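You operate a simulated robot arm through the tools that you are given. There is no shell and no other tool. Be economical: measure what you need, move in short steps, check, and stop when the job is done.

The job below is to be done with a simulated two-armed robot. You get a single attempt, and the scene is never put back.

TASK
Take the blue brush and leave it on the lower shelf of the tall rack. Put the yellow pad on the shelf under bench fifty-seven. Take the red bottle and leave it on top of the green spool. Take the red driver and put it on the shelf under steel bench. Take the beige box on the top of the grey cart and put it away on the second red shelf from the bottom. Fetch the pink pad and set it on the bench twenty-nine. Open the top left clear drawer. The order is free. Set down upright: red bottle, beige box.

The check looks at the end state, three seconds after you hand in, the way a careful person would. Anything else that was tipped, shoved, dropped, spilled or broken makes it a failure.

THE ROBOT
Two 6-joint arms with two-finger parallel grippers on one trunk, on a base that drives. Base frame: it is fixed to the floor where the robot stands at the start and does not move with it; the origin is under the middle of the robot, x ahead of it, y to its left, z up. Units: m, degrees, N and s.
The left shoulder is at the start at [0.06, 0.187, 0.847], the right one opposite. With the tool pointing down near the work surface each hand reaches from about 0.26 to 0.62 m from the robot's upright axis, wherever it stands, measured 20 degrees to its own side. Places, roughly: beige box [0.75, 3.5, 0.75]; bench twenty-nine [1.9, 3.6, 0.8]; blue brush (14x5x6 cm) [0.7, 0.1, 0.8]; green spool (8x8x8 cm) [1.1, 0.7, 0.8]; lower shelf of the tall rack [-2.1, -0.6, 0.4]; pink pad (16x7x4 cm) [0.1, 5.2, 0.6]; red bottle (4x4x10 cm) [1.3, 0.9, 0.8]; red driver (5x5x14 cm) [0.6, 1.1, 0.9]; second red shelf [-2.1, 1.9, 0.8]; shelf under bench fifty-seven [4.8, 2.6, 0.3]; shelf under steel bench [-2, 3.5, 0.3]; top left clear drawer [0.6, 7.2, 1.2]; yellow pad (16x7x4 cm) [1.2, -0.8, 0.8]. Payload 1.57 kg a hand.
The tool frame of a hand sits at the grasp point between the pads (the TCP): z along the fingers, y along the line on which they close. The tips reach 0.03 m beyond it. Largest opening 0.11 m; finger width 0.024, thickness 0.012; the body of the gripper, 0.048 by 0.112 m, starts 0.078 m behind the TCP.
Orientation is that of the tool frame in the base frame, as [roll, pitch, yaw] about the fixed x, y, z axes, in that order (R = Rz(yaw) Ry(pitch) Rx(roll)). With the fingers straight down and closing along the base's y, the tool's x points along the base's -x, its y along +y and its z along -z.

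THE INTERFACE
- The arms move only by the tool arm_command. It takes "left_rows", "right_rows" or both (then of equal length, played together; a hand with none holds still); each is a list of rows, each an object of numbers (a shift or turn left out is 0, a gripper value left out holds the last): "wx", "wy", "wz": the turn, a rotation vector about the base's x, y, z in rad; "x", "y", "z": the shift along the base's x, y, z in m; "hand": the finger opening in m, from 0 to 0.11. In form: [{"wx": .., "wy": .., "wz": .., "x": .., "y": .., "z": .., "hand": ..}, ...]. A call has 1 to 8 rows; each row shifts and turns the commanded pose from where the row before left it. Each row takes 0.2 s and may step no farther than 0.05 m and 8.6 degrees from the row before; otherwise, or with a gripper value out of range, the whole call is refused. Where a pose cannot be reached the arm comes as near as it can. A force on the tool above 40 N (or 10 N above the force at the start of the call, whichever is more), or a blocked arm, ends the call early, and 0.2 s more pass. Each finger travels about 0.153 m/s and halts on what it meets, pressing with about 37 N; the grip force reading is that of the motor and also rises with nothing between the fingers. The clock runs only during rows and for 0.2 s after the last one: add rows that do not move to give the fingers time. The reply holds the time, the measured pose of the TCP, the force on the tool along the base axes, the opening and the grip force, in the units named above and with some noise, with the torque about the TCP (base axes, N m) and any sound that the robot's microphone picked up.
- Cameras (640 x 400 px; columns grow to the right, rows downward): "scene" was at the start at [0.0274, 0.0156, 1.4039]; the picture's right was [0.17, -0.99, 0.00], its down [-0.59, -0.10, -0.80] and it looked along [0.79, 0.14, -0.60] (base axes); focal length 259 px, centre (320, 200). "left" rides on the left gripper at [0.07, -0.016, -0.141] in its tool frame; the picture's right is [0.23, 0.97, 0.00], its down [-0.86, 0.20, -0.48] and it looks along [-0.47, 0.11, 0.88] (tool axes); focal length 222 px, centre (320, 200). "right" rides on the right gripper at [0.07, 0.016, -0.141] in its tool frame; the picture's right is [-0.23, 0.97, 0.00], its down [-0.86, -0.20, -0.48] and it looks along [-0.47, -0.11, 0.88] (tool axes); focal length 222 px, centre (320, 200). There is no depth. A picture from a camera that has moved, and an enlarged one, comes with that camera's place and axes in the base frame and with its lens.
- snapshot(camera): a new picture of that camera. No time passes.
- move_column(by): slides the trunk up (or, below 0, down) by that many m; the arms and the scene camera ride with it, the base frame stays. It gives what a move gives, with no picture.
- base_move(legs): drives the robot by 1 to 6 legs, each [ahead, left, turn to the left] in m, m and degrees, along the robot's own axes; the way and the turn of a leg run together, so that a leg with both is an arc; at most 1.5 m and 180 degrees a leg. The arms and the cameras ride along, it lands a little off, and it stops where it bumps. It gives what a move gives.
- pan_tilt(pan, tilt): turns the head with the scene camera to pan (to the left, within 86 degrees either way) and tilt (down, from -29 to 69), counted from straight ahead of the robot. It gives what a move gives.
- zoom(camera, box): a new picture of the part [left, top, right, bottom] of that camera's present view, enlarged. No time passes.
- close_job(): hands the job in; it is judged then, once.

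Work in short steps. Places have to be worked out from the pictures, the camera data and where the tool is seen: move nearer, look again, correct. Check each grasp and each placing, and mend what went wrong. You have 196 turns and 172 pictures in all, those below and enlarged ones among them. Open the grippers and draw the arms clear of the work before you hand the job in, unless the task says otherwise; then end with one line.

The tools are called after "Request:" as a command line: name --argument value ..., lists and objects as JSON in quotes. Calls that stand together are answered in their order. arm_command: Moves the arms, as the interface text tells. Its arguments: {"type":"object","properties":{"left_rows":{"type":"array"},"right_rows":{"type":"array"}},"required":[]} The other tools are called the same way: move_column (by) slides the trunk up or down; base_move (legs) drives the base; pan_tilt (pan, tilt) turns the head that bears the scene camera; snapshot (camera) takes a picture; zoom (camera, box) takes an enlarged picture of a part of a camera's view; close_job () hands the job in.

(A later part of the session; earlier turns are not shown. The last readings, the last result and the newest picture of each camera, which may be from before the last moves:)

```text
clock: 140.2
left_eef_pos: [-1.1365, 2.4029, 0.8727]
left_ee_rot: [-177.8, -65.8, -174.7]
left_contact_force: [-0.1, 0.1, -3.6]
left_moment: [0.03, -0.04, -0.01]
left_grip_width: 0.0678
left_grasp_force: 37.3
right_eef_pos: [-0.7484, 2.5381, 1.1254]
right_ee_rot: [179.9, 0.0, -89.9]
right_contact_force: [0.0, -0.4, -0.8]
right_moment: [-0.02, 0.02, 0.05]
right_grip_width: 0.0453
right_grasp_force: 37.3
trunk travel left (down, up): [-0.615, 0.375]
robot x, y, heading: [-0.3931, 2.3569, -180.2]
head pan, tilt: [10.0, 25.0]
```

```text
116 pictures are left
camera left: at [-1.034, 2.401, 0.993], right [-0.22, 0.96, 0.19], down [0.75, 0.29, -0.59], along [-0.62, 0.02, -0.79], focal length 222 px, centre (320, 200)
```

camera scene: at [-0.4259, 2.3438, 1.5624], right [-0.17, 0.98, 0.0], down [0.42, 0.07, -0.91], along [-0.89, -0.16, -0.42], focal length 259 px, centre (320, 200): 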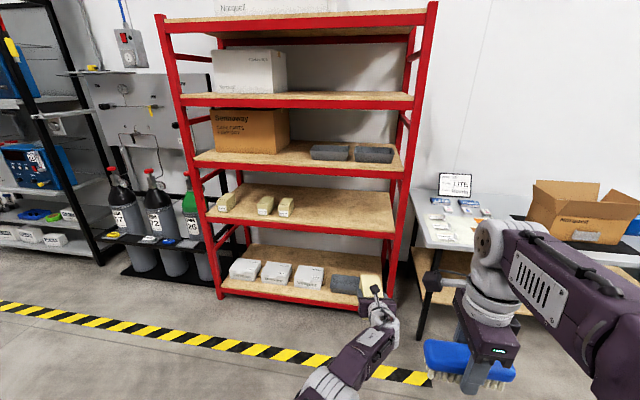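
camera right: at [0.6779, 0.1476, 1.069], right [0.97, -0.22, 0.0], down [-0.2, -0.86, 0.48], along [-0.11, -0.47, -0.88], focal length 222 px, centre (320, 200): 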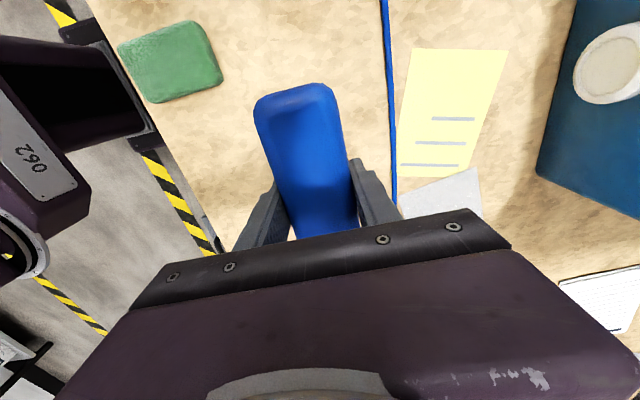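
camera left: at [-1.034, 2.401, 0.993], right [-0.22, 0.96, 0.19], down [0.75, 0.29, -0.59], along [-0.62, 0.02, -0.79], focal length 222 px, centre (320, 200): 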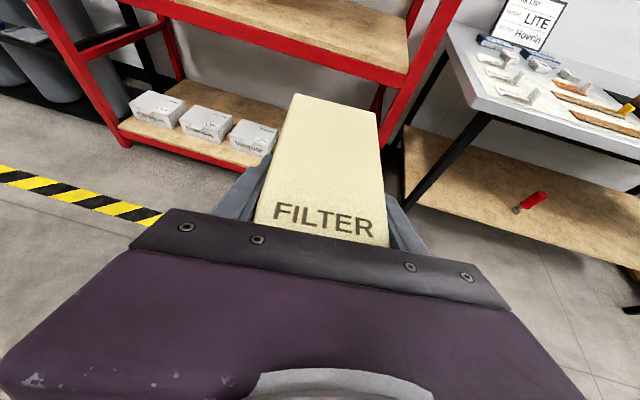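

The driver still stands fine. The second red shelf is at z≈0.72, front edge x≈-1.8, free between y≈1.95 and 2.5. I drive to a pre-place position with the box squared to the shelf.

Request:
base_move --legs '[[0.428, 0.384, 0], [0, 0, -7]]'

Request:
snapshot --camera "scene"

Request:
snapshot --camera "left"

```text
clock: 144.1
left_eef_pos: [-1.5481, 2.1155, 0.8724]
left_ee_rot: [-177.8, -65.9, 178.5]
left_contact_force: [0.8, 0.2, -3.2]
left_moment: [0.03, -0.03, -0.02]
left_grip_width: 0.0678
left_grasp_force: 37.2
right_eef_pos: [-1.1472, 2.2025, 1.1241]
right_ee_rot: [180.0, 0.1, -96.8]
right_contact_force: [0.5, 0.2, -1.3]
right_moment: [0.01, 0.03, 0.03]
right_grip_width: 0.0454
right_grasp_force: 37.1
trunk travel left (down, up): [-0.615, 0.375]
robot x, y, heading: [-0.816, 1.9838, 173.3]
head pan, tilt: [10.0, 25.0]
```

```text
115 pictures are left
camera scene: at [-0.8505, 1.9725, 1.5624], right [-0.05, 1.0, 0.0], down [0.42, 0.02, -0.91], along [-0.9, -0.05, -0.42], focal length 259 px, centre (320, 200)
```

scene: 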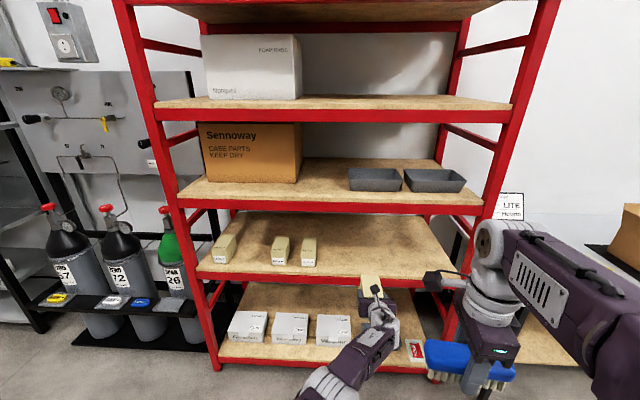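

```text
114 pictures are left
camera left: at [-1.4472, 2.1019, 0.9929], right [-0.1, 0.98, 0.19], down [0.78, 0.2, -0.59], along [-0.61, 0.09, -0.79], focal length 222 px, centre (320, 200)
```

left: 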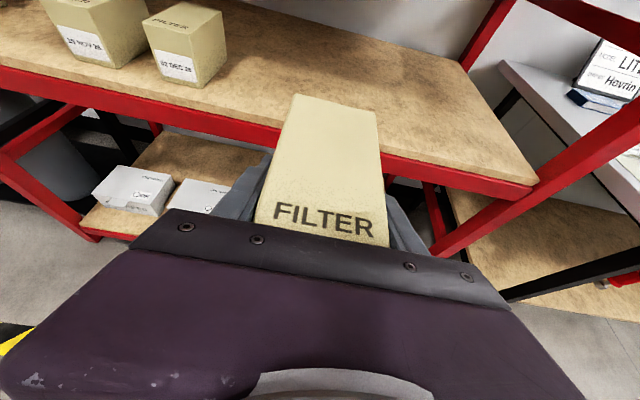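

Clear; drive in 0.355 m.

Request:
base_move --legs '[[0.355, 0, 0]]'

Request:
snapshot --camera "left"

Request:
snapshot --camera "scene"

```text
clock: 146.3
left_eef_pos: [-1.9003, 2.1562, 0.8727]
left_ee_rot: [-177.8, -65.9, 178.5]
left_contact_force: [0.1, 0.3, -2.9]
left_moment: [0.03, 0.0, 0.01]
left_grip_width: 0.0677
left_grasp_force: 37.2
right_eef_pos: [-1.502, 2.2479, 1.125]
right_ee_rot: [179.9, 0.1, -96.7]
right_contact_force: [-0.1, -0.5, -1.4]
right_moment: [0.02, 0.01, -0.01]
right_grip_width: 0.0456
right_grasp_force: 37.0
trunk travel left (down, up): [-0.615, 0.375]
robot x, y, heading: [-1.169, 2.0268, 173.3]
head pan, tilt: [10.0, 25.0]
```

```text
113 pictures are left
camera left: at [-1.7998, 2.1437, 0.9929], right [-0.1, 0.98, 0.19], down [0.78, 0.2, -0.59], along [-0.61, 0.09, -0.79], focal length 222 px, centre (320, 200)
```

left: 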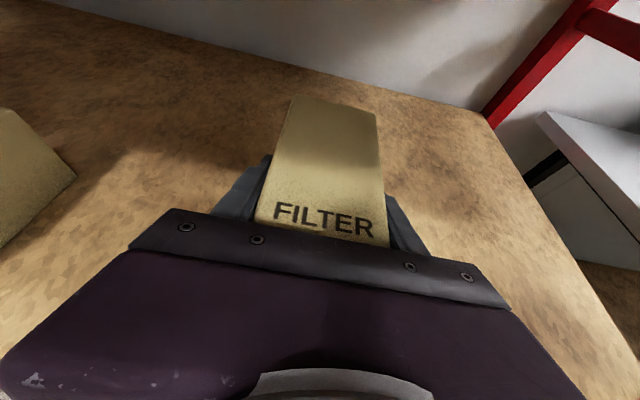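

```text
112 pictures are left
camera scene: at [-1.203, 2.0147, 1.5624], right [-0.06, 1.0, 0.0], down [0.42, 0.02, -0.91], along [-0.9, -0.05, -0.42], focal length 259 px, centre (320, 200)
```

scene: 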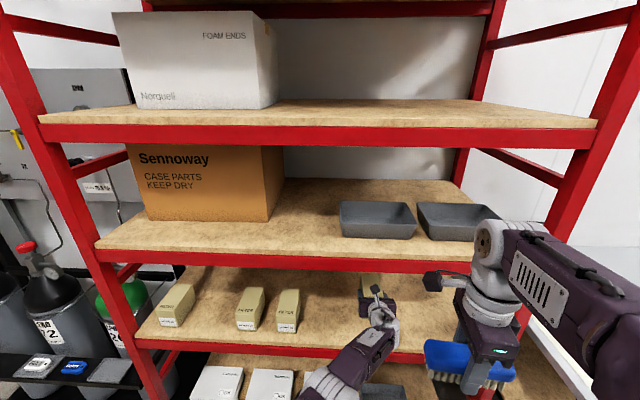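

Box is over the shelf. I lower it with the trunk in steps until contact.

Request:
move_column --by -0.06

Request:
arm_command --left_rows '[{"z": -0.008}, {"z": -0.006}, {}, {"z": -0.005}, {}]'

```text
clock: 147.3
left_eef_pos: [-1.9007, 2.1571, 0.8135]
left_ee_rot: [-177.9, -66.1, 178.7]
left_contact_force: [-0.5, -0.3, 3.1]
left_moment: [0.19, 0.43, 0.02]
left_grip_width: 0.0677
left_grasp_force: 36.6
right_eef_pos: [-1.5003, 2.2466, 1.065]
right_ee_rot: [179.9, 0.1, -96.7]
right_contact_force: [-0.2, 0.5, -1.5]
right_moment: [-0.03, 0.0, 0.0]
right_grip_width: 0.0456
right_grasp_force: 36.8
trunk travel left (down, up): [-0.555, 0.435]
robot x, y, heading: [-1.1669, 2.0247, 173.1]
head pan, tilt: [10.0, 25.0]
```

```text
clock: 147.9
left_eef_pos: [-1.8997, 2.1574, 0.8129]
left_ee_rot: [-178.9, -67.1, 179.7]
left_contact_force: [0.4, -1.1, 10.2]
left_moment: [0.19, -0.84, -0.01]
left_grip_width: 0.0679
left_grasp_force: 37.1
left hand out of reach, approached as far as the arm can: row 2
right_eef_pos: [-1.4993, 2.247, 1.0662]
right_ee_rot: [179.9, 0.0, -96.8]
right_contact_force: [-0.1, -0.2, -1.5]
right_moment: [0.02, -0.03, 0.0]
right_grip_width: 0.0456
right_grasp_force: 37.0
trunk travel left (down, up): [-0.555, 0.435]
robot x, y, heading: [-1.1722, 2.0289, 173.1]
head pan, tilt: [10.0, 25.0]
stopped in row 2 (left hand): the force on the tool passed its limit at 44 N (the readings are from after the stop); the commanded pose is now the measured one
```

Contact reached (shelf ≈0.75). Open and check.

Request:
arm_command --left_rows '[{"hand": 0.075}, {"hand": 0.09}, {"hand": 0.11}, {"hand": 0.11}, {}]'

Request:
snapshot --camera "left"

```text
clock: 149.1
left_eef_pos: [-1.8987, 2.157, 0.8101]
left_ee_rot: [-178.6, -66.9, 179.4]
left_contact_force: [-0.4, -0.2, 1.4]
left_moment: [0.01, 0.04, -0.03]
left_grip_width: 0.1098
left_grasp_force: 0.0
right_eef_pos: [-1.5001, 2.2467, 1.066]
right_ee_rot: [179.8, 0.1, -96.7]
right_contact_force: [0.2, 0.2, -0.5]
right_moment: [-0.01, -0.03, -0.02]
right_grip_width: 0.0457
right_grasp_force: 36.7
trunk travel left (down, up): [-0.555, 0.435]
robot x, y, heading: [-1.1706, 2.0214, 173.6]
head pan, tilt: [10.0, 25.0]
```

```text
111 pictures are left
camera left: at [-1.7965, 2.1434, 0.9287], right [-0.1, 0.97, 0.2], down [0.77, 0.2, -0.6], along [-0.63, 0.09, -0.77], focal length 222 px, centre (320, 200)
```

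left: 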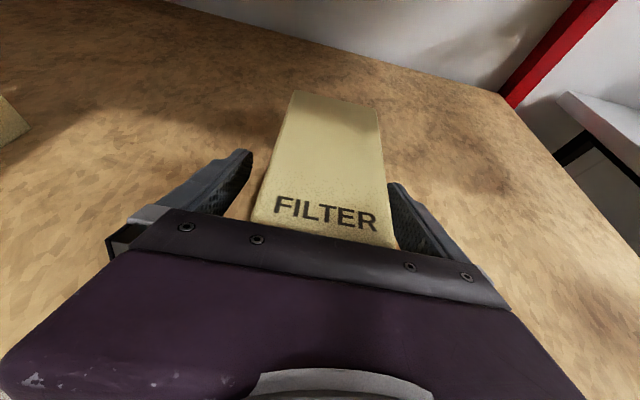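

Right finger is closer to the box; I centre by 8 mm, and then retreat along the tool axis.

Request:
arm_command --left_rows '[{"y": 0.004}, {"y": 0.004}, {}]'

Request:
base_move --legs '[[-0.3, -0.035, 0]]'

Request:
snapshot --camera "left"

```text
clock: 149.9
left_eef_pos: [-1.897, 2.1599, 0.8105]
left_ee_rot: [-178.6, -66.9, 179.3]
left_contact_force: [0.5, 0.5, -0.2]
left_moment: [0.01, 0.04, -0.05]
left_grip_width: 0.1102
left_grasp_force: 0.1
left hand out of reach, approached as far as the arm can: row 2
right_eef_pos: [-1.5002, 2.2474, 1.0649]
right_ee_rot: [179.8, 0.1, -96.7]
right_contact_force: [0.1, 0.3, -0.3]
right_moment: [0.03, 0.0, -0.01]
right_grip_width: 0.0455
right_grasp_force: 37.1
trunk travel left (down, up): [-0.555, 0.435]
robot x, y, heading: [-1.1721, 2.02, 173.0]
head pan, tilt: [10.0, 25.0]
```

```text
clock: 151.9
left_eef_pos: [-1.5999, 2.163, 0.8104]
left_ee_rot: [-178.5, -66.8, 179.1]
left_contact_force: [0.4, -0.2, -0.3]
left_moment: [-0.01, -0.01, 0.01]
left_grip_width: 0.1103
left_grasp_force: 0.2
right_eef_pos: [-1.2026, 2.2466, 1.0658]
right_ee_rot: [179.9, 0.1, -96.9]
right_contact_force: [-0.6, 0.4, -0.9]
right_moment: [-0.02, 0.01, -0.01]
right_grip_width: 0.0457
right_grasp_force: 37.5
trunk travel left (down, up): [-0.555, 0.435]
robot x, y, heading: [-0.8746, 2.028, 173.0]
head pan, tilt: [10.0, 25.0]
```

```text
110 pictures are left
camera left: at [-1.4971, 2.1483, 0.9295], right [-0.1, 0.98, 0.2], down [0.77, 0.2, -0.6], along [-0.63, 0.1, -0.77], focal length 222 px, centre (320, 200)
```

left: 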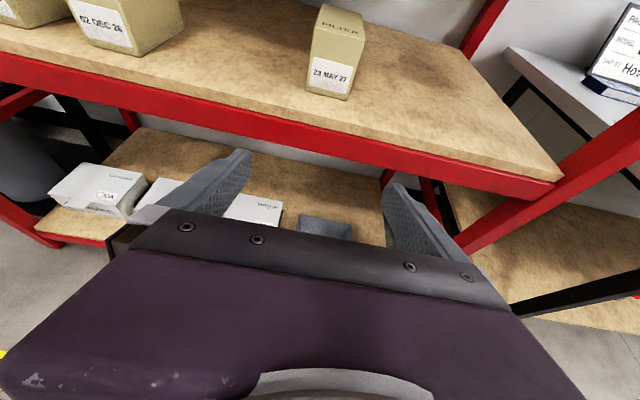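

Beige box done. Now the brush: first I retract the left arm and move it to its own side, then drive toward the tall rack.

Request:
arm_command --left_rows '[{"x": 0.032, "y": -0.036}, {"x": 0.032, "y": -0.036}, {"x": 0.032, "y": -0.036}, {"x": 0.032, "y": -0.036}, {"x": 0.032, "y": -0.036}, {"x": 0.032, "y": -0.036}, {}]'

Request:
base_move --legs '[[0, 0, 7], [-0.35, 0, 0], [0, 1.3, 0], [0, 1.25, 0]]'

Request:
pan_tilt --pan 0 --tilt 30

Request:
snapshot --camera "scene"

```text
clock: 153.5
left_eef_pos: [-1.4087, 1.9455, 0.8141]
left_ee_rot: [-178.6, -66.9, 179.3]
left_contact_force: [-0.8, 0.1, 0.7]
left_moment: [-0.03, 0.01, 0.03]
left_grip_width: 0.1099
left_grasp_force: 0.1
right_eef_pos: [-1.2015, 2.247, 1.0662]
right_ee_rot: [179.9, 0.0, -96.9]
right_contact_force: [-0.7, 0.1, -2.3]
right_moment: [-0.03, 0.0, -0.02]
right_grip_width: 0.0456
right_grasp_force: 37.1
trunk travel left (down, up): [-0.555, 0.435]
robot x, y, heading: [-0.8757, 2.0259, 173.1]
head pan, tilt: [10.0, 25.0]
```

```text
clock: 168.6
left_eef_pos: [-0.9899, -0.7192, 0.8139]
left_ee_rot: [-178.6, -66.9, -172.4]
left_contact_force: [-0.5, -0.4, -0.1]
left_moment: [0.01, -0.01, 0.01]
left_grip_width: 0.11
left_grasp_force: 0.1
right_eef_pos: [-0.8312, -0.3916, 1.0655]
right_ee_rot: [179.9, 0.0, -88.4]
right_contact_force: [-0.6, 0.3, -0.7]
right_moment: [0.03, 0.01, -0.01]
right_grip_width: 0.0454
right_grasp_force: 37.1
trunk travel left (down, up): [-0.555, 0.435]
robot x, y, heading: [-0.4747, -0.5615, -178.5]
head pan, tilt: [10.0, 25.0]
```

```text
clock: 169.3
left_eef_pos: [-0.99, -0.72, 0.8141]
left_ee_rot: [-178.6, -66.8, -172.3]
left_contact_force: [0.2, -0.4, 0.6]
left_moment: [0.03, 0.01, 0.01]
left_grip_width: 0.1101
left_grasp_force: 0.1
right_eef_pos: [-0.8319, -0.3899, 1.066]
right_ee_rot: [179.9, 0.1, -88.3]
right_contact_force: [0.1, -0.5, -1.6]
right_moment: [0.0, -0.01, -0.02]
right_grip_width: 0.0455
right_grasp_force: 36.7
trunk travel left (down, up): [-0.555, 0.435]
robot x, y, heading: [-0.4777, -0.5631, -178.3]
head pan, tilt: [0.0, 30.0]
```

```text
109 pictures are left
camera scene: at [-0.503, -0.5616, 1.4945], right [-0.03, 1.0, 0.0], down [0.5, 0.01, -0.87], along [-0.87, -0.02, -0.5], focal length 259 px, centre (320, 200)
```

scene: 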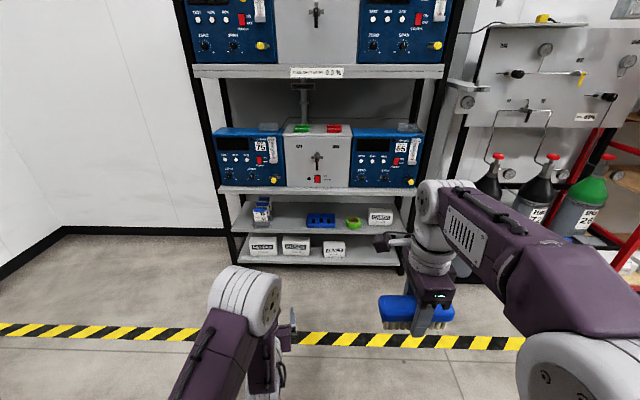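

Lower shelf (z≈0.40) has a free gap left of the blue tray. I zoom.

Request:
zoom --camera "scene" --box '[220, 180, 420, 305]'

```text
3.20 times, centred on (320, 242) of scene
camera zoom: at [-0.503, -0.5616, 1.4945], right [-0.03, 1.0, 0.0], down [0.5, 0.01, -0.87], along [-0.87, -0.02, -0.5], focal length 829 px, centre (320, 64)
```

zoom: 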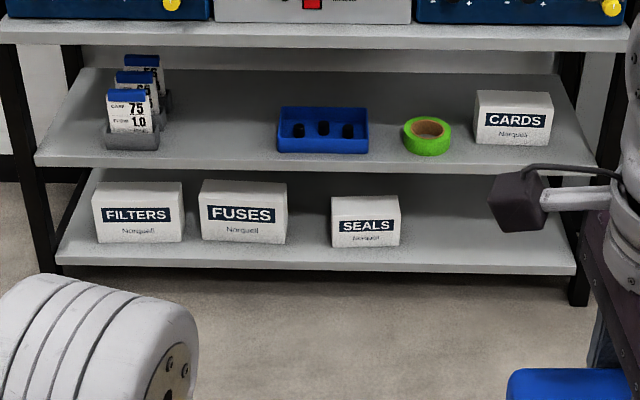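

Gap centre at y≈-0.82, shelf edge x≈-1.97, z≈0.40, next shelf ≈0.72. I tilt the right hand 50° forward and extend it a bit.

Request:
arm_command --right_rows '[{"wy": 0.145, "x": -0.03}, {"wy": 0.145, "x": -0.03}, {"wy": 0.145, "x": -0.03}, {"wy": 0.145, "x": -0.03}, {"wy": 0.145, "x": -0.03}, {"wy": 0.145, "x": -0.03}, {}]'

Request:
snapshot --camera "right"

```text
clock: 170.9
left_eef_pos: [-0.9904, -0.7201, 0.812]
left_ee_rot: [-178.5, -67.0, -172.3]
left_contact_force: [0.1, -0.1, -0.1]
left_moment: [0.0, 0.0, 0.01]
left_grip_width: 0.1102
left_grasp_force: 0.0
right_eef_pos: [-1.0125, -0.3904, 1.0658]
right_ee_rot: [130.0, 1.2, -88.9]
right_contact_force: [0.3, 0.0, -1.3]
right_moment: [0.02, 0.02, 0.02]
right_grip_width: 0.0455
right_grasp_force: 36.7
trunk travel left (down, up): [-0.555, 0.435]
robot x, y, heading: [-0.4725, -0.5583, -178.4]
head pan, tilt: [0.0, 30.0]
```

```text
107 pictures are left
camera right: at [-0.9133, -0.4605, 1.1678], right [-0.63, 0.2, 0.75], down [0.48, 0.86, 0.17], along [-0.61, 0.47, -0.64], focal length 222 px, centre (320, 200)
```

right: 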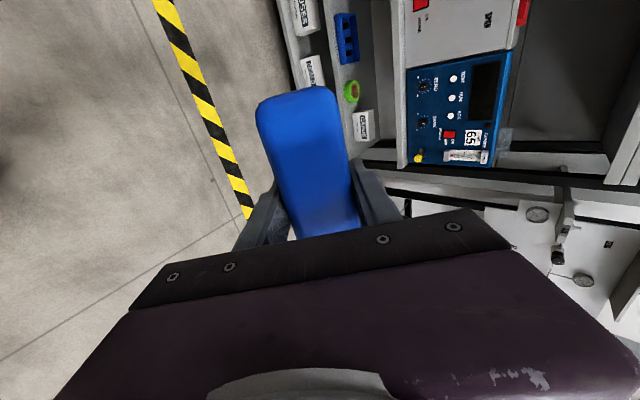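

Tilt worked. Lower the trunk and drive closer.

Request:
move_column --by -0.4

Request:
base_move --legs '[[0, 0.43, -1.5], [0.75, 0, 0]]'

Request:
arm_command --right_rows '[{"z": -0.04}, {"z": -0.04}, {"z": -0.04}, {}]'

Request:
snapshot --camera "scene"

Request:
snapshot --camera "right"

```text
clock: 174.8
left_eef_pos: [-0.9902, -0.7202, 0.4147]
left_ee_rot: [-178.5, -66.9, -172.4]
left_contact_force: [0.5, 0.2, 0.1]
left_moment: [-0.02, -0.02, 0.02]
left_grip_width: 0.1101
left_grasp_force: 0.0
right_eef_pos: [-1.0126, -0.3907, 0.6662]
right_ee_rot: [130.1, 1.2, -89.0]
right_contact_force: [-0.2, 0.5, -1.4]
right_moment: [-0.03, 0.0, -0.01]
right_grip_width: 0.0452
right_grasp_force: 36.8
trunk travel left (down, up): [-0.155, 0.835]
robot x, y, heading: [-0.4743, -0.5608, -178.4]
head pan, tilt: [0.0, 30.0]
```

```text
clock: 181.0
left_eef_pos: [-1.721, -1.1632, 0.4127]
left_ee_rot: [-178.6, -66.9, -172.8]
left_contact_force: [-0.2, -0.2, 0.7]
left_moment: [-0.01, 0.01, 0.01]
left_grip_width: 0.11
left_grasp_force: 0.1
right_eef_pos: [-1.742, -0.8325, 0.6668]
right_ee_rot: [130.1, 1.4, -89.3]
right_contact_force: [-0.1, 0.2, -1.5]
right_moment: [0.0, -0.03, -0.01]
right_grip_width: 0.0454
right_grasp_force: 36.9
trunk travel left (down, up): [-0.155, 0.835]
robot x, y, heading: [-1.2044, -1.0051, -178.8]
head pan, tilt: [0.0, 30.0]
```

```text
clock: 182.0
left_eef_pos: [-1.7213, -1.1638, 0.4134]
left_ee_rot: [-178.7, -66.9, -172.6]
left_contact_force: [0.2, 0.6, -0.2]
left_moment: [0.0, 0.02, -0.02]
left_grip_width: 0.11
left_grasp_force: 0.1
right_eef_pos: [-1.7516, -0.8314, 0.6049]
right_ee_rot: [130.7, 1.2, -89.2]
right_contact_force: [0.7, 0.7, -0.7]
right_moment: [0.0, 0.03, 0.01]
right_grip_width: 0.0455
right_grasp_force: 37.0
right hand out of reach, approached as far as the arm can: row 2, 3
trunk travel left (down, up): [-0.155, 0.835]
robot x, y, heading: [-1.2043, -1.0059, -179.0]
head pan, tilt: [0.0, 30.0]
```

```text
106 pictures are left
camera scene: at [-1.2334, -1.0077, 1.0945], right [-0.02, 1.0, 0.0], down [0.5, 0.01, -0.87], along [-0.87, -0.02, -0.5], focal length 259 px, centre (320, 200)
```

scene: 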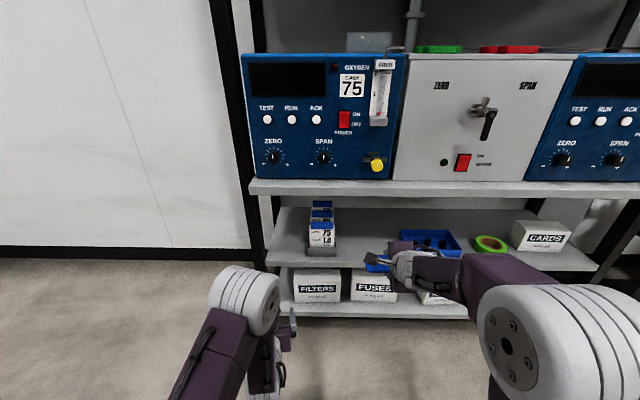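

```text
105 pictures are left
camera right: at [-1.6553, -0.9019, 0.7082], right [-0.64, 0.2, 0.74], down [0.48, 0.86, 0.18], along [-0.6, 0.47, -0.64], focal length 222 px, centre (320, 200)
```

right: 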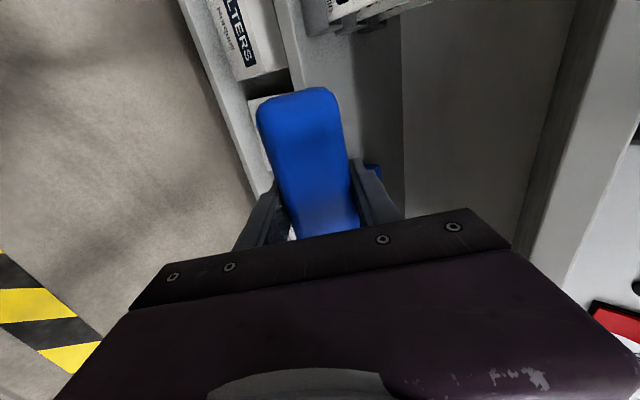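

Gap is centred on y≈-0.825, matching the hand. Lower the trunk 0.11, drive 0.15, then extend the arm.

Request:
move_column --by -0.11

Request:
base_move --legs '[[0.15, 0, 0]]'

Request:
arm_command --right_rows '[{"x": -0.03}, {"x": -0.03}, {"x": -0.03}, {"x": -0.03}, {"x": -0.03}, {}]'

Request:
snapshot --camera "scene"

Request:
snapshot --camera "right"

```text
clock: 183.5
left_eef_pos: [-1.7209, -1.1631, 0.3044]
left_ee_rot: [-178.6, -67.0, -172.7]
left_contact_force: [-0.1, 0.8, -0.4]
left_moment: [-0.05, 0.02, 0.02]
left_grip_width: 0.11
left_grasp_force: 0.1
right_eef_pos: [-1.753, -0.8312, 0.4953]
right_ee_rot: [130.5, 1.1, -89.3]
right_contact_force: [-0.8, 0.2, -2.0]
right_moment: [0.01, 0.03, -0.03]
right_grip_width: 0.0454
right_grasp_force: 37.1
trunk travel left (down, up): [-0.045, 0.945]
robot x, y, heading: [-1.2014, -1.01, -178.6]
head pan, tilt: [0.0, 30.0]
```

```text
clock: 184.8
left_eef_pos: [-1.8689, -1.1651, 0.3034]
left_ee_rot: [-178.6, -66.8, -172.8]
left_contact_force: [0.7, 0.2, -1.0]
left_moment: [0.02, -0.01, -0.02]
left_grip_width: 0.1101
left_grasp_force: 0.1
right_eef_pos: [-1.8998, -0.834, 0.4962]
right_ee_rot: [130.6, 1.1, -89.3]
right_contact_force: [-0.4, 1.2, -1.2]
right_moment: [-0.02, 0.0, 0.0]
right_grip_width: 0.0455
right_grasp_force: 37.2
trunk travel left (down, up): [-0.045, 0.945]
robot x, y, heading: [-1.3542, -1.01, -179.0]
head pan, tilt: [0.0, 30.0]
```

```text
clock: 186.2
left_eef_pos: [-1.869, -1.1658, 0.3035]
left_ee_rot: [-178.6, -66.8, -172.8]
left_contact_force: [-0.2, -0.7, 0.5]
left_moment: [0.01, 0.01, -0.01]
left_grip_width: 0.1101
left_grasp_force: 0.1
right_eef_pos: [-2.0509, -0.8348, 0.4957]
right_ee_rot: [130.7, 1.1, -89.3]
right_contact_force: [0.5, -0.2, -2.5]
right_moment: [0.01, 0.01, -0.01]
right_grip_width: 0.0455
right_grasp_force: 36.6
trunk travel left (down, up): [-0.045, 0.945]
robot x, y, heading: [-1.3528, -1.0135, -178.6]
head pan, tilt: [0.0, 30.0]
```

```text
104 pictures are left
camera scene: at [-1.3808, -1.0107, 0.9845], right [-0.02, 1.0, 0.0], down [0.5, 0.01, -0.87], along [-0.87, -0.02, -0.5], focal length 259 px, centre (320, 200)
```

scene: 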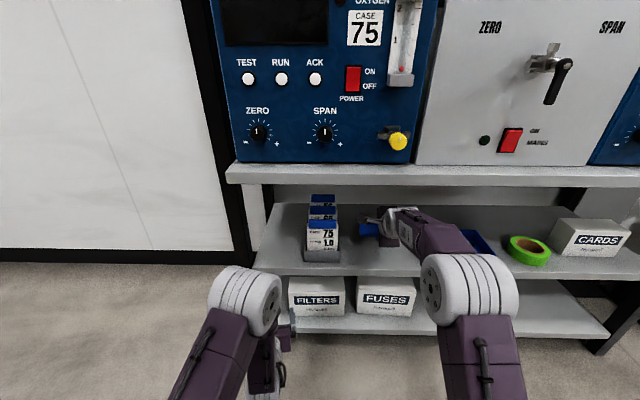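

```text
103 pictures are left
camera right: at [-1.9525, -0.9049, 0.5987], right [-0.64, 0.2, 0.74], down [0.48, 0.86, 0.18], along [-0.6, 0.47, -0.64], focal length 222 px, centre (320, 200)
```

right: 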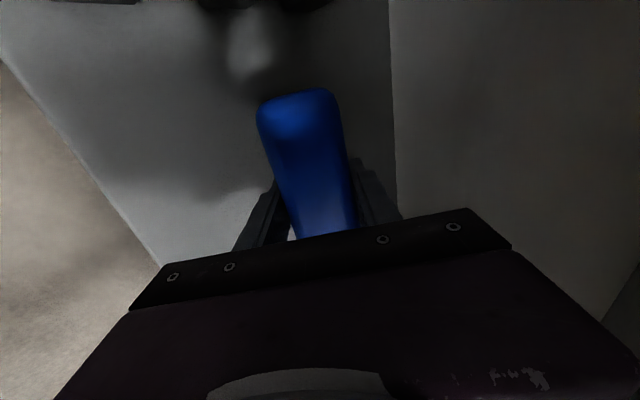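

Brush is inside over the gap. I lower in small steps.

Request:
arm_command --right_rows '[{"z": -0.015}, {"z": -0.01}, {"z": -0.008}, {}]'

Request:
snapshot --camera "scene"

```text
clock: 187.2
left_eef_pos: [-1.868, -1.1655, 0.3047]
left_ee_rot: [-178.8, -67.0, -172.6]
left_contact_force: [0.6, -0.5, -0.4]
left_moment: [0.0, -0.01, -0.02]
left_grip_width: 0.1102
left_grasp_force: 0.0
right_eef_pos: [-2.0501, -0.836, 0.4658]
right_ee_rot: [130.2, 1.3, -89.3]
right_contact_force: [2.1, -3.7, 10.1]
right_moment: [-0.26, -0.11, 0.02]
right_grip_width: 0.0456
right_grasp_force: 36.7
trunk travel left (down, up): [-0.045, 0.945]
robot x, y, heading: [-1.3511, -1.0101, -178.7]
head pan, tilt: [0.0, 30.0]
```

```text
102 pictures are left
camera scene: at [-1.3791, -1.0113, 0.9847], right [-0.02, 1.0, 0.0], down [0.5, 0.01, -0.87], along [-0.87, -0.02, -0.5], focal length 259 px, centre (320, 200)
```

scene: 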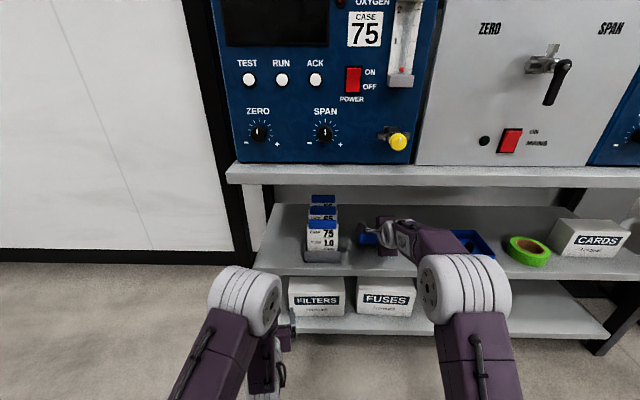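

Light contact felt. I open the fingers while raising slightly so the lower finger doesn't press.

Request:
arm_command --right_rows '[{"z": 0.004, "hand": 0.055}, {"z": 0.006, "hand": 0.07}, {"z": 0.006, "hand": 0.085}, {}, {}]'

Request:
snapshot --camera "right"

```text
clock: 188.4
left_eef_pos: [-1.8694, -1.1653, 0.3039]
left_ee_rot: [-178.6, -66.9, -172.7]
left_contact_force: [-0.4, -0.5, -0.3]
left_moment: [-0.02, -0.01, 0.01]
left_grip_width: 0.1102
left_grasp_force: 0.1
right_eef_pos: [-2.0498, -0.8329, 0.4785]
right_ee_rot: [130.6, 1.3, -89.3]
right_contact_force: [-3.9, 1.3, 3.8]
right_moment: [-0.02, 0.18, -0.05]
right_grip_width: 0.0805
right_grasp_force: 0.0
trunk travel left (down, up): [-0.045, 0.945]
robot x, y, heading: [-1.352, -1.0093, -178.7]
head pan, tilt: [0.0, 30.0]
```

```text
101 pictures are left
camera right: at [-1.9532, -0.9043, 0.5817], right [-0.64, 0.2, 0.74], down [0.48, 0.86, 0.18], along [-0.6, 0.47, -0.64], focal length 222 px, centre (320, 200)
```

right: 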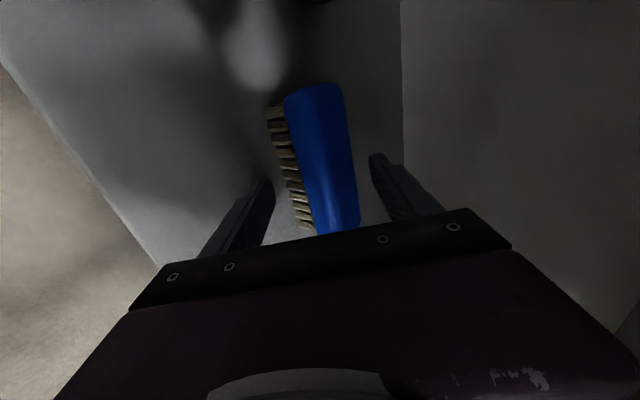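

The brush has dropped onto its bristles. I retreat up and back along the tool axis.

Request:
arm_command --right_rows '[{"x": 0.012, "z": 0.012}, {"x": 0.02, "z": 0.016}, {"x": 0.025, "z": 0.018}, {"x": 0.03, "z": 0.015}, {"x": 0.04}, {"x": 0.04}, {}]'

Request:
base_move --legs '[[-0.4, 0, 0]]'

Request:
snapshot --camera "scene"

```text
clock: 190.0
left_eef_pos: [-1.8683, -1.166, 0.303]
left_ee_rot: [-178.6, -66.9, -172.7]
left_contact_force: [0.0, -0.2, -0.1]
left_moment: [0.03, 0.02, -0.01]
left_grip_width: 0.1101
left_grasp_force: 0.1
right_eef_pos: [-1.8829, -0.8342, 0.5397]
right_ee_rot: [130.6, 1.2, -89.3]
right_contact_force: [-0.7, -0.1, -0.1]
right_moment: [-0.01, 0.01, 0.03]
right_grip_width: 0.085
right_grasp_force: 0.1
trunk travel left (down, up): [-0.045, 0.945]
robot x, y, heading: [-1.3517, -1.0096, -178.9]
head pan, tilt: [0.0, 30.0]
```

```text
clock: 192.5
left_eef_pos: [-1.4718, -1.1566, 0.304]
left_ee_rot: [-178.7, -66.8, -172.9]
left_contact_force: [0.1, -0.7, -0.4]
left_moment: [0.01, -0.01, 0.03]
left_grip_width: 0.1099
left_grasp_force: 0.1
right_eef_pos: [-1.4845, -0.8236, 0.5385]
right_ee_rot: [130.6, 1.3, -89.6]
right_contact_force: [0.7, 0.1, -0.3]
right_moment: [0.01, 0.0, -0.01]
right_grip_width: 0.0849
right_grasp_force: 0.0
trunk travel left (down, up): [-0.045, 0.945]
robot x, y, heading: [-0.9556, -1.0032, -178.8]
head pan, tilt: [0.0, 30.0]
```

```text
100 pictures are left
camera scene: at [-0.9822, -1.0031, 0.9845], right [-0.02, 1.0, 0.0], down [0.5, 0.01, -0.87], along [-0.87, -0.02, -0.5], focal length 259 px, centre (320, 200)
```

scene: 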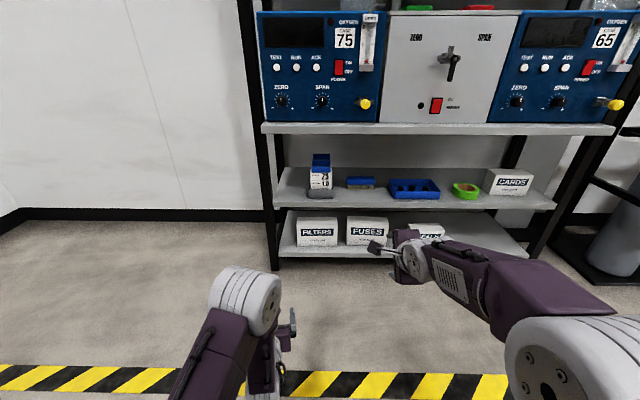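

The brush rests on the lower shelf between the holder and tray. Next the yellow pad: raise the trunk, turn around and look at the right end of the first bench.

Request:
move_column --by 0.4

Request:
move_column --by 0.2

Request:
base_move --legs '[[-0.3, 0, 0], [0, 0, 90], [0, 0, 89]]'

Request:
pan_tilt --pan 0 --tilt 30

Request:
snapshot --camera "scene"

```text
clock: 196.3
left_eef_pos: [-1.4711, -1.1563, 0.7033]
left_ee_rot: [-178.6, -66.9, -172.9]
left_contact_force: [0.6, -0.2, -0.3]
left_moment: [0.03, 0.03, -0.02]
left_grip_width: 0.1101
left_grasp_force: 0.0
right_eef_pos: [-1.4836, -0.8257, 0.9385]
right_ee_rot: [130.6, 1.2, -89.6]
right_contact_force: [-0.4, 0.0, 0.7]
right_moment: [0.02, 0.02, 0.0]
right_grip_width: 0.0847
right_grasp_force: 0.0
trunk travel left (down, up): [-0.445, 0.545]
robot x, y, heading: [-0.9514, -1.0007, -179.2]
head pan, tilt: [0.0, 30.0]
```

```text
clock: 198.5
left_eef_pos: [-1.4704, -1.1574, 0.9032]
left_ee_rot: [-178.6, -67.0, -172.9]
left_contact_force: [-0.6, 0.5, 0.4]
left_moment: [0.0, 0.0, 0.02]
left_grip_width: 0.1099
left_grasp_force: 0.0
right_eef_pos: [-1.4843, -0.8249, 1.1405]
right_ee_rot: [130.6, 1.2, -89.5]
right_contact_force: [-0.2, -0.3, 0.5]
right_moment: [-0.02, 0.01, 0.0]
right_grip_width: 0.0852
right_grasp_force: 0.0
trunk travel left (down, up): [-0.645, 0.345]
robot x, y, heading: [-0.9507, -1.0054, -179.1]
head pan, tilt: [0.0, 30.0]
```

```text
clock: 208.1
left_eef_pos: [-0.1327, -0.8665, 0.9046]
left_ee_rot: [-178.6, -66.9, 4.4]
left_contact_force: [0.8, 0.0, 0.8]
left_moment: [0.0, -0.01, 0.02]
left_grip_width: 0.1101
left_grasp_force: 0.0
right_eef_pos: [-0.1339, -1.1998, 1.1398]
right_ee_rot: [130.5, 1.2, 87.9]
right_contact_force: [0.9, -0.7, 0.3]
right_moment: [-0.02, -0.01, -0.01]
right_grip_width: 0.0851
right_grasp_force: 0.1
trunk travel left (down, up): [-0.645, 0.345]
robot x, y, heading: [-0.6541, -0.9959, -1.7]
head pan, tilt: [0.0, 30.0]
```

```text
clock: 208.7
left_eef_pos: [-0.1316, -0.8665, 0.9038]
left_ee_rot: [-178.6, -66.9, 4.5]
left_contact_force: [0.2, 0.1, 0.2]
left_moment: [0.01, -0.03, -0.02]
left_grip_width: 0.1103
left_grasp_force: 0.0
right_eef_pos: [-0.1337, -1.1993, 1.1397]
right_ee_rot: [130.6, 1.2, 88.1]
right_contact_force: [0.3, 0.3, 0.5]
right_moment: [-0.02, -0.03, -0.02]
right_grip_width: 0.0849
right_grasp_force: 0.0
trunk travel left (down, up): [-0.645, 0.345]
robot x, y, heading: [-0.658, -0.996, -1.7]
head pan, tilt: [0.0, 30.0]
```

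```text
99 pictures are left
camera scene: at [-0.6238, -0.997, 1.5845], right [-0.03, -1.0, 0.0], down [-0.5, 0.01, -0.87], along [0.87, -0.02, -0.5], focal length 259 px, centre (320, 200)
```

scene: 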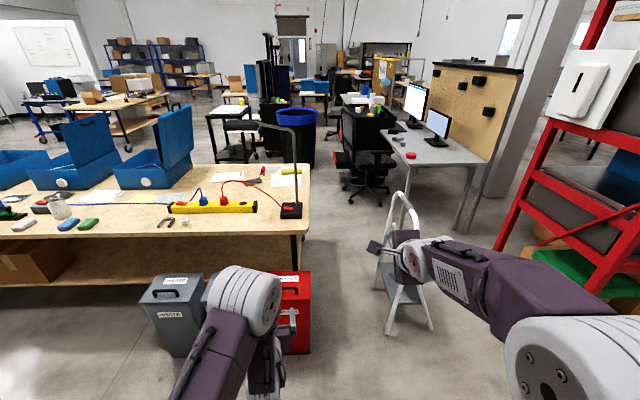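

The gap between bench end and step ladder is too narrow; the bench's far side is open. I'll go round by the left: strafe left to y≈2.6 and look through the corridor.

Request:
base_move --legs '[[0, 0, 1.7], [0, 1.5, 0], [0, 1.5, 0], [0, 0.6, 0]]'

Request:
snapshot --camera "scene"

```text
clock: 226.4
left_eef_pos: [-0.1766, 2.7238, 0.904]
left_ee_rot: [-178.6, -66.9, 6.5]
left_contact_force: [0.1, 0.0, 1.1]
left_moment: [-0.01, -0.01, -0.04]
left_grip_width: 0.1101
left_grasp_force: 0.1
right_eef_pos: [-0.1659, 2.3915, 1.1398]
right_ee_rot: [130.6, 1.2, 89.9]
right_contact_force: [-0.5, -0.4, -0.6]
right_moment: [0.0, 0.02, 0.0]
right_grip_width: 0.085
right_grasp_force: 0.0
trunk travel left (down, up): [-0.645, 0.345]
robot x, y, heading: [-0.6979, 2.5738, 0.1]
head pan, tilt: [0.0, 30.0]
```

```text
98 pictures are left
camera scene: at [-0.6636, 2.5767, 1.5845], right [0.01, -1.0, 0.0], down [-0.5, 0.0, -0.87], along [0.87, 0.01, -0.5], focal length 259 px, centre (320, 200)
```

scene: 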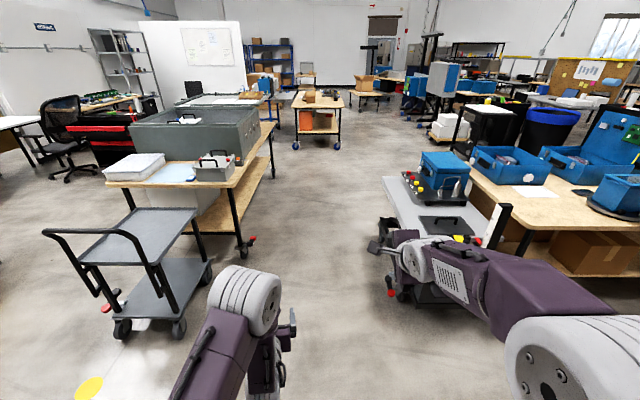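

Corridor is clear between y≈2.15 and 3.2. Drive through along y≈2.68.

Request:
base_move --legs '[[0, 0.11, 0], [1.4, 0, 0], [1.4, 0, 0]]'

Request:
pan_tilt --pan -75 --tilt 30

Request:
snapshot --camera "scene"

Request:
pan_tilt --pan 0 --tilt 20

Request:
snapshot --camera "scene"

```text
clock: 240.7
left_eef_pos: [2.6265, 2.8646, 0.9038]
left_ee_rot: [-178.6, -66.9, 6.1]
left_contact_force: [-0.2, 0.4, 0.3]
left_moment: [0.0, -0.02, 0.02]
left_grip_width: 0.1101
left_grasp_force: 0.0
right_eef_pos: [2.6337, 2.5314, 1.1394]
right_ee_rot: [130.5, 1.2, 89.4]
right_contact_force: [0.0, 0.4, 0.4]
right_moment: [-0.02, 0.02, 0.01]
right_grip_width: 0.0851
right_grasp_force: 0.1
trunk travel left (down, up): [-0.645, 0.345]
robot x, y, heading: [2.1052, 2.7214, -0.3]
head pan, tilt: [0.0, 30.0]
```

```text
clock: 242.2
left_eef_pos: [2.6268, 2.863, 0.9042]
left_ee_rot: [-178.5, -66.9, 6.1]
left_contact_force: [0.2, -0.2, -0.6]
left_moment: [-0.02, 0.02, 0.01]
left_grip_width: 0.1097
left_grasp_force: 0.1
right_eef_pos: [2.6347, 2.531, 1.1396]
right_ee_rot: [130.6, 1.1, 89.4]
right_contact_force: [0.1, -0.3, 0.6]
right_moment: [0.02, -0.01, 0.03]
right_grip_width: 0.0849
right_grasp_force: 0.1
trunk travel left (down, up): [-0.645, 0.345]
robot x, y, heading: [2.1086, 2.7224, -0.2]
head pan, tilt: [-75.0, 30.0]
```

```text
97 pictures are left
camera scene: at [2.0715, 2.633, 1.5845], right [-0.97, -0.26, 0.0], down [-0.13, 0.48, -0.87], along [0.22, -0.84, -0.5], focal length 259 px, centre (320, 200)
```

scene: 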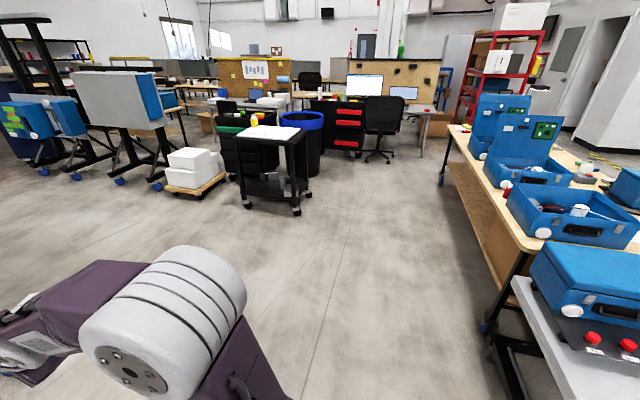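

```text
clock: 243.7
left_eef_pos: [2.6265, 2.8639, 0.9033]
left_ee_rot: [-178.7, -66.9, 6.0]
left_contact_force: [0.2, 0.3, -0.8]
left_moment: [0.01, -0.01, 0.02]
left_grip_width: 0.1098
left_grasp_force: 0.2
right_eef_pos: [2.6354, 2.5318, 1.1394]
right_ee_rot: [130.6, 1.3, 89.5]
right_contact_force: [0.5, 0.3, -0.7]
right_moment: [0.0, -0.01, 0.0]
right_grip_width: 0.085
right_grasp_force: 0.1
trunk travel left (down, up): [-0.645, 0.345]
robot x, y, heading: [2.1084, 2.7197, -0.1]
head pan, tilt: [0.0, 20.0]
```

```text
96 pictures are left
camera scene: at [2.1411, 2.7203, 1.6005], right [0.0, -1.0, 0.0], down [-0.34, 0.0, -0.94], along [0.94, 0.0, -0.34], focal length 259 px, centre (320, 200)
```

scene: 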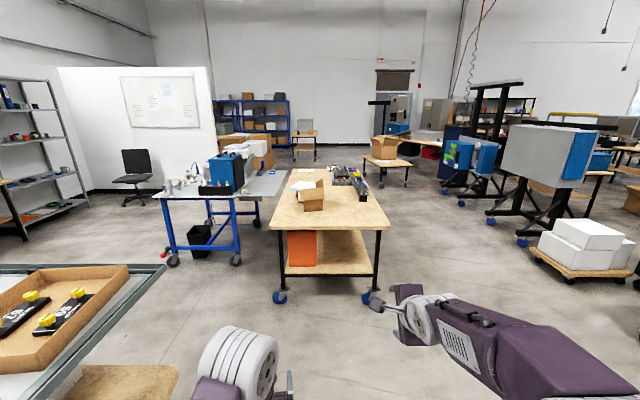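

Bench 57 is ahead (orange box on its lower shelf). First the bottle: move back of the first bench, turn to face -x.

Request:
base_move --legs '[[0.1, -0.9, 0], [0, 0, -90], [0, 0, -90], [0, 0.75, 0]]'

Request:
pan_tilt --pan 5 --tilt 38

Request:
snapshot --camera "scene"

Request:
snapshot --camera "left"

```text
clock: 259.8
left_eef_pos: [1.6203, 1.0092, 0.9036]
left_ee_rot: [-178.6, -66.9, -178.6]
left_contact_force: [-0.3, 0.1, -0.1]
left_moment: [0.04, 0.01, 0.03]
left_grip_width: 0.1097
left_grasp_force: 0.0
right_eef_pos: [1.6394, 1.3415, 1.1391]
right_ee_rot: [130.5, 1.2, -95.2]
right_contact_force: [-0.3, 0.5, 0.0]
right_moment: [0.02, 0.02, -0.05]
right_grip_width: 0.0849
right_grasp_force: 0.1
trunk travel left (down, up): [-0.645, 0.345]
robot x, y, heading: [2.1498, 1.1134, 175.4]
head pan, tilt: [0.0, 20.0]
```

```text
clock: 260.6
left_eef_pos: [1.6192, 1.0097, 0.9051]
left_ee_rot: [-178.7, -66.9, -178.6]
left_contact_force: [-0.4, 0.7, -0.8]
left_moment: [0.01, -0.03, 0.01]
left_grip_width: 0.1099
left_grasp_force: 0.0
right_eef_pos: [1.6398, 1.341, 1.1392]
right_ee_rot: [130.6, 1.2, -95.2]
right_contact_force: [-0.5, -0.8, -0.9]
right_moment: [0.05, 0.02, 0.0]
right_grip_width: 0.085
right_grasp_force: 0.1
trunk travel left (down, up): [-0.645, 0.345]
robot x, y, heading: [2.1527, 1.1099, 175.6]
head pan, tilt: [5.0, 38.0]
```

```text
95 pictures are left
camera scene: at [2.1248, 1.1065, 1.5722], right [-0.01, 1.0, 0.0], down [0.62, 0.0, -0.79], along [-0.79, 0.0, -0.62], focal length 259 px, centre (320, 200)
```

scene: 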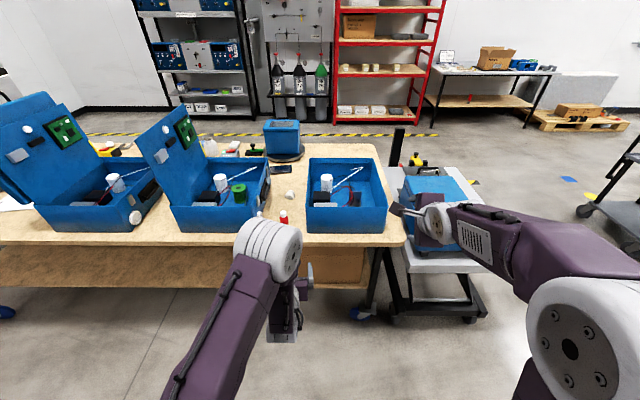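

```text
94 pictures are left
camera left: at [1.7232, 0.9991, 1.0229], right [-0.14, 0.97, 0.2], down [0.77, 0.23, -0.6], along [-0.63, 0.07, -0.77], focal length 222 px, centre (320, 200)
```

left: 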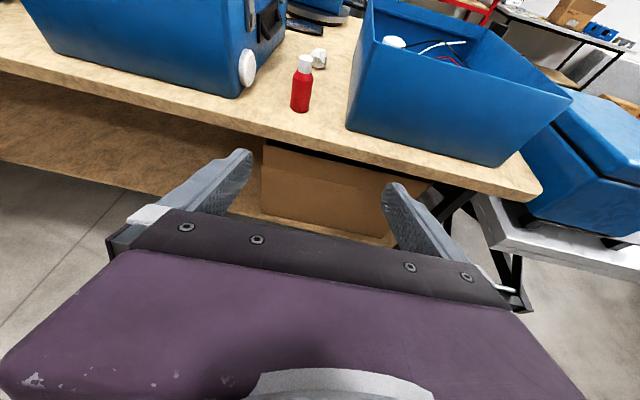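

The bottle stands between two blue cases; the green spool is inside the middle blue case. Zoom in.

Request:
zoom --camera "scene" --box '[130, 100, 330, 245]'

Request:
zoom --camera "left" --box '[200, 20, 400, 145]'

```text
2.76 times, centred on (230, 172) of scene
camera zoom: at [2.1248, 1.1065, 1.5722], right [-0.01, 1.0, 0.0], down [0.62, 0.0, -0.79], along [-0.79, 0.0, -0.62], focal length 715 px, centre (568, 276)
```

zoom: 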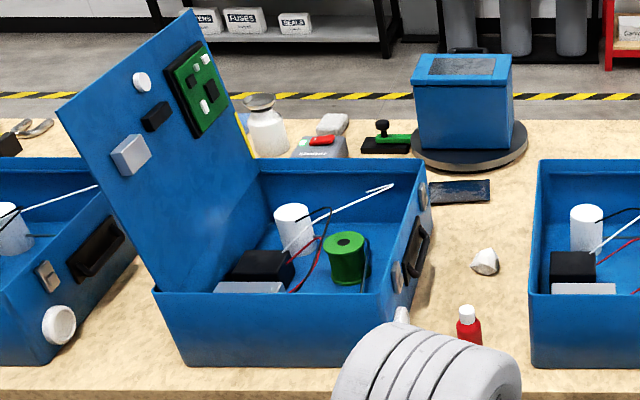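

```text
3.20 times, centred on (300, 82) of left
camera zoom: at [1.7232, 0.9991, 1.0229], right [-0.14, 0.97, 0.2], down [0.77, 0.23, -0.6], along [-0.63, 0.07, -0.77], focal length 711 px, centre (384, 576)
```

zoom: 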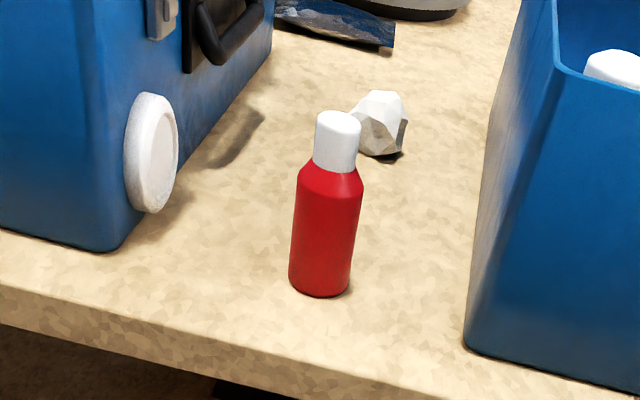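

Bottle at ≈(1.306, 0.948) between cases (gap y≈0.88–1.05); spool top at ≈(1.13, 0.73, 0.86), case rim z≈0.92. I narrow the fingers to 8 cm, lower to z≈0.83 and drive to a pre-grasp.

Request:
arm_command --left_rows '[{"z": -0.025, "hand": 0.08}, {"z": -0.025}, {"z": -0.025}, {}]'

Request:
base_move --legs '[[0.18, 0.068, 0]]'

Request:
snapshot --camera "left"

```text
clock: 261.6
left_eef_pos: [1.6203, 1.0119, 0.8298]
left_ee_rot: [-178.6, -66.9, -178.5]
left_contact_force: [-0.4, -0.3, 0.7]
left_moment: [0.0, 0.01, -0.03]
left_grip_width: 0.08
left_grasp_force: 0.1
right_eef_pos: [1.6401, 1.3422, 1.1396]
right_ee_rot: [130.6, 1.2, -95.3]
right_contact_force: [-0.7, 0.0, -0.2]
right_moment: [0.03, -0.02, 0.01]
right_grip_width: 0.0851
right_grasp_force: 0.1
trunk travel left (down, up): [-0.645, 0.345]
robot x, y, heading: [2.1519, 1.1105, 175.3]
head pan, tilt: [5.0, 38.0]
```

```text
clock: 263.1
left_eef_pos: [1.4331, 0.9635, 0.8296]
left_ee_rot: [-178.5, -66.8, -178.7]
left_contact_force: [-0.8, -0.1, 0.1]
left_moment: [0.0, 0.0, 0.0]
left_grip_width: 0.0802
left_grasp_force: 0.0
right_eef_pos: [1.4541, 1.2923, 1.14]
right_ee_rot: [130.6, 1.1, -95.3]
right_contact_force: [-0.5, -0.4, -0.5]
right_moment: [0.01, 0.03, 0.01]
right_grip_width: 0.0849
right_grasp_force: 0.0
trunk travel left (down, up): [-0.645, 0.345]
robot x, y, heading: [1.9592, 1.0637, 175.5]
head pan, tilt: [5.0, 38.0]
```

```text
91 pictures are left
camera left: at [1.5372, 0.9518, 0.9487], right [-0.13, 0.97, 0.2], down [0.77, 0.23, -0.6], along [-0.63, 0.07, -0.77], focal length 222 px, centre (320, 200)
```

left: 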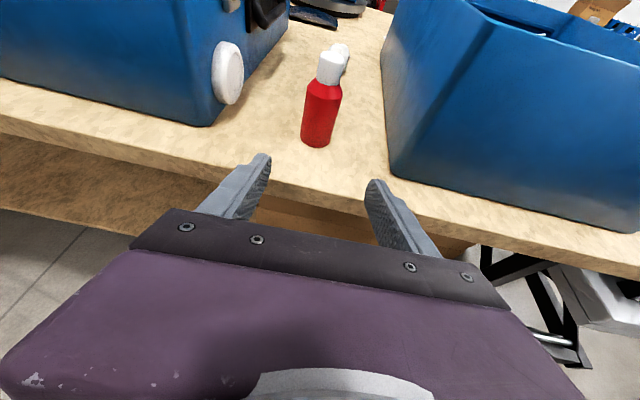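

Bottle confirmed at (1.306, 0.949). Advance 12.5 cm with the arm and close.

Request:
arm_command --left_rows '[{"x": -0.03, "y": -0.004}, {"x": -0.03, "y": -0.003}, {"x": -0.03, "y": -0.003}, {"x": -0.033, "y": -0.002}, {}]'

Request:
snapshot --camera "left"

```text
clock: 264.3
left_eef_pos: [1.311, 0.9527, 0.8293]
left_ee_rot: [-178.4, -66.9, -178.8]
left_contact_force: [0.4, 0.4, 0.2]
left_moment: [0.01, 0.0, 0.0]
left_grip_width: 0.0798
left_grasp_force: 0.0
right_eef_pos: [1.4536, 1.2927, 1.1392]
right_ee_rot: [130.6, 1.1, -95.4]
right_contact_force: [0.4, 0.3, 0.1]
right_moment: [0.0, 0.01, 0.0]
right_grip_width: 0.0851
right_grasp_force: 0.1
trunk travel left (down, up): [-0.645, 0.345]
robot x, y, heading: [1.9641, 1.0587, 175.4]
head pan, tilt: [5.0, 38.0]
```

```text
90 pictures are left
camera left: at [1.4149, 0.9422, 0.9483], right [-0.13, 0.97, 0.2], down [0.77, 0.23, -0.6], along [-0.63, 0.07, -0.77], focal length 222 px, centre (320, 200)
```

left: 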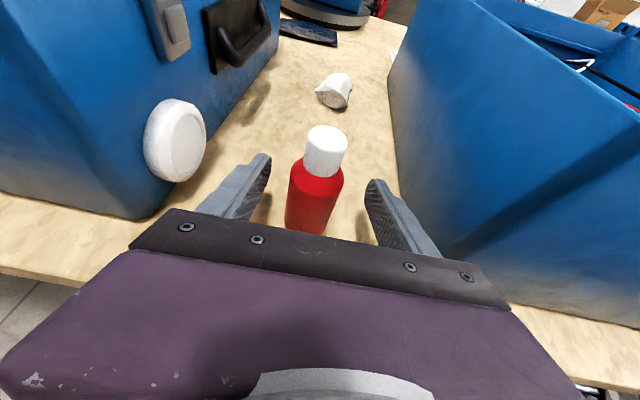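

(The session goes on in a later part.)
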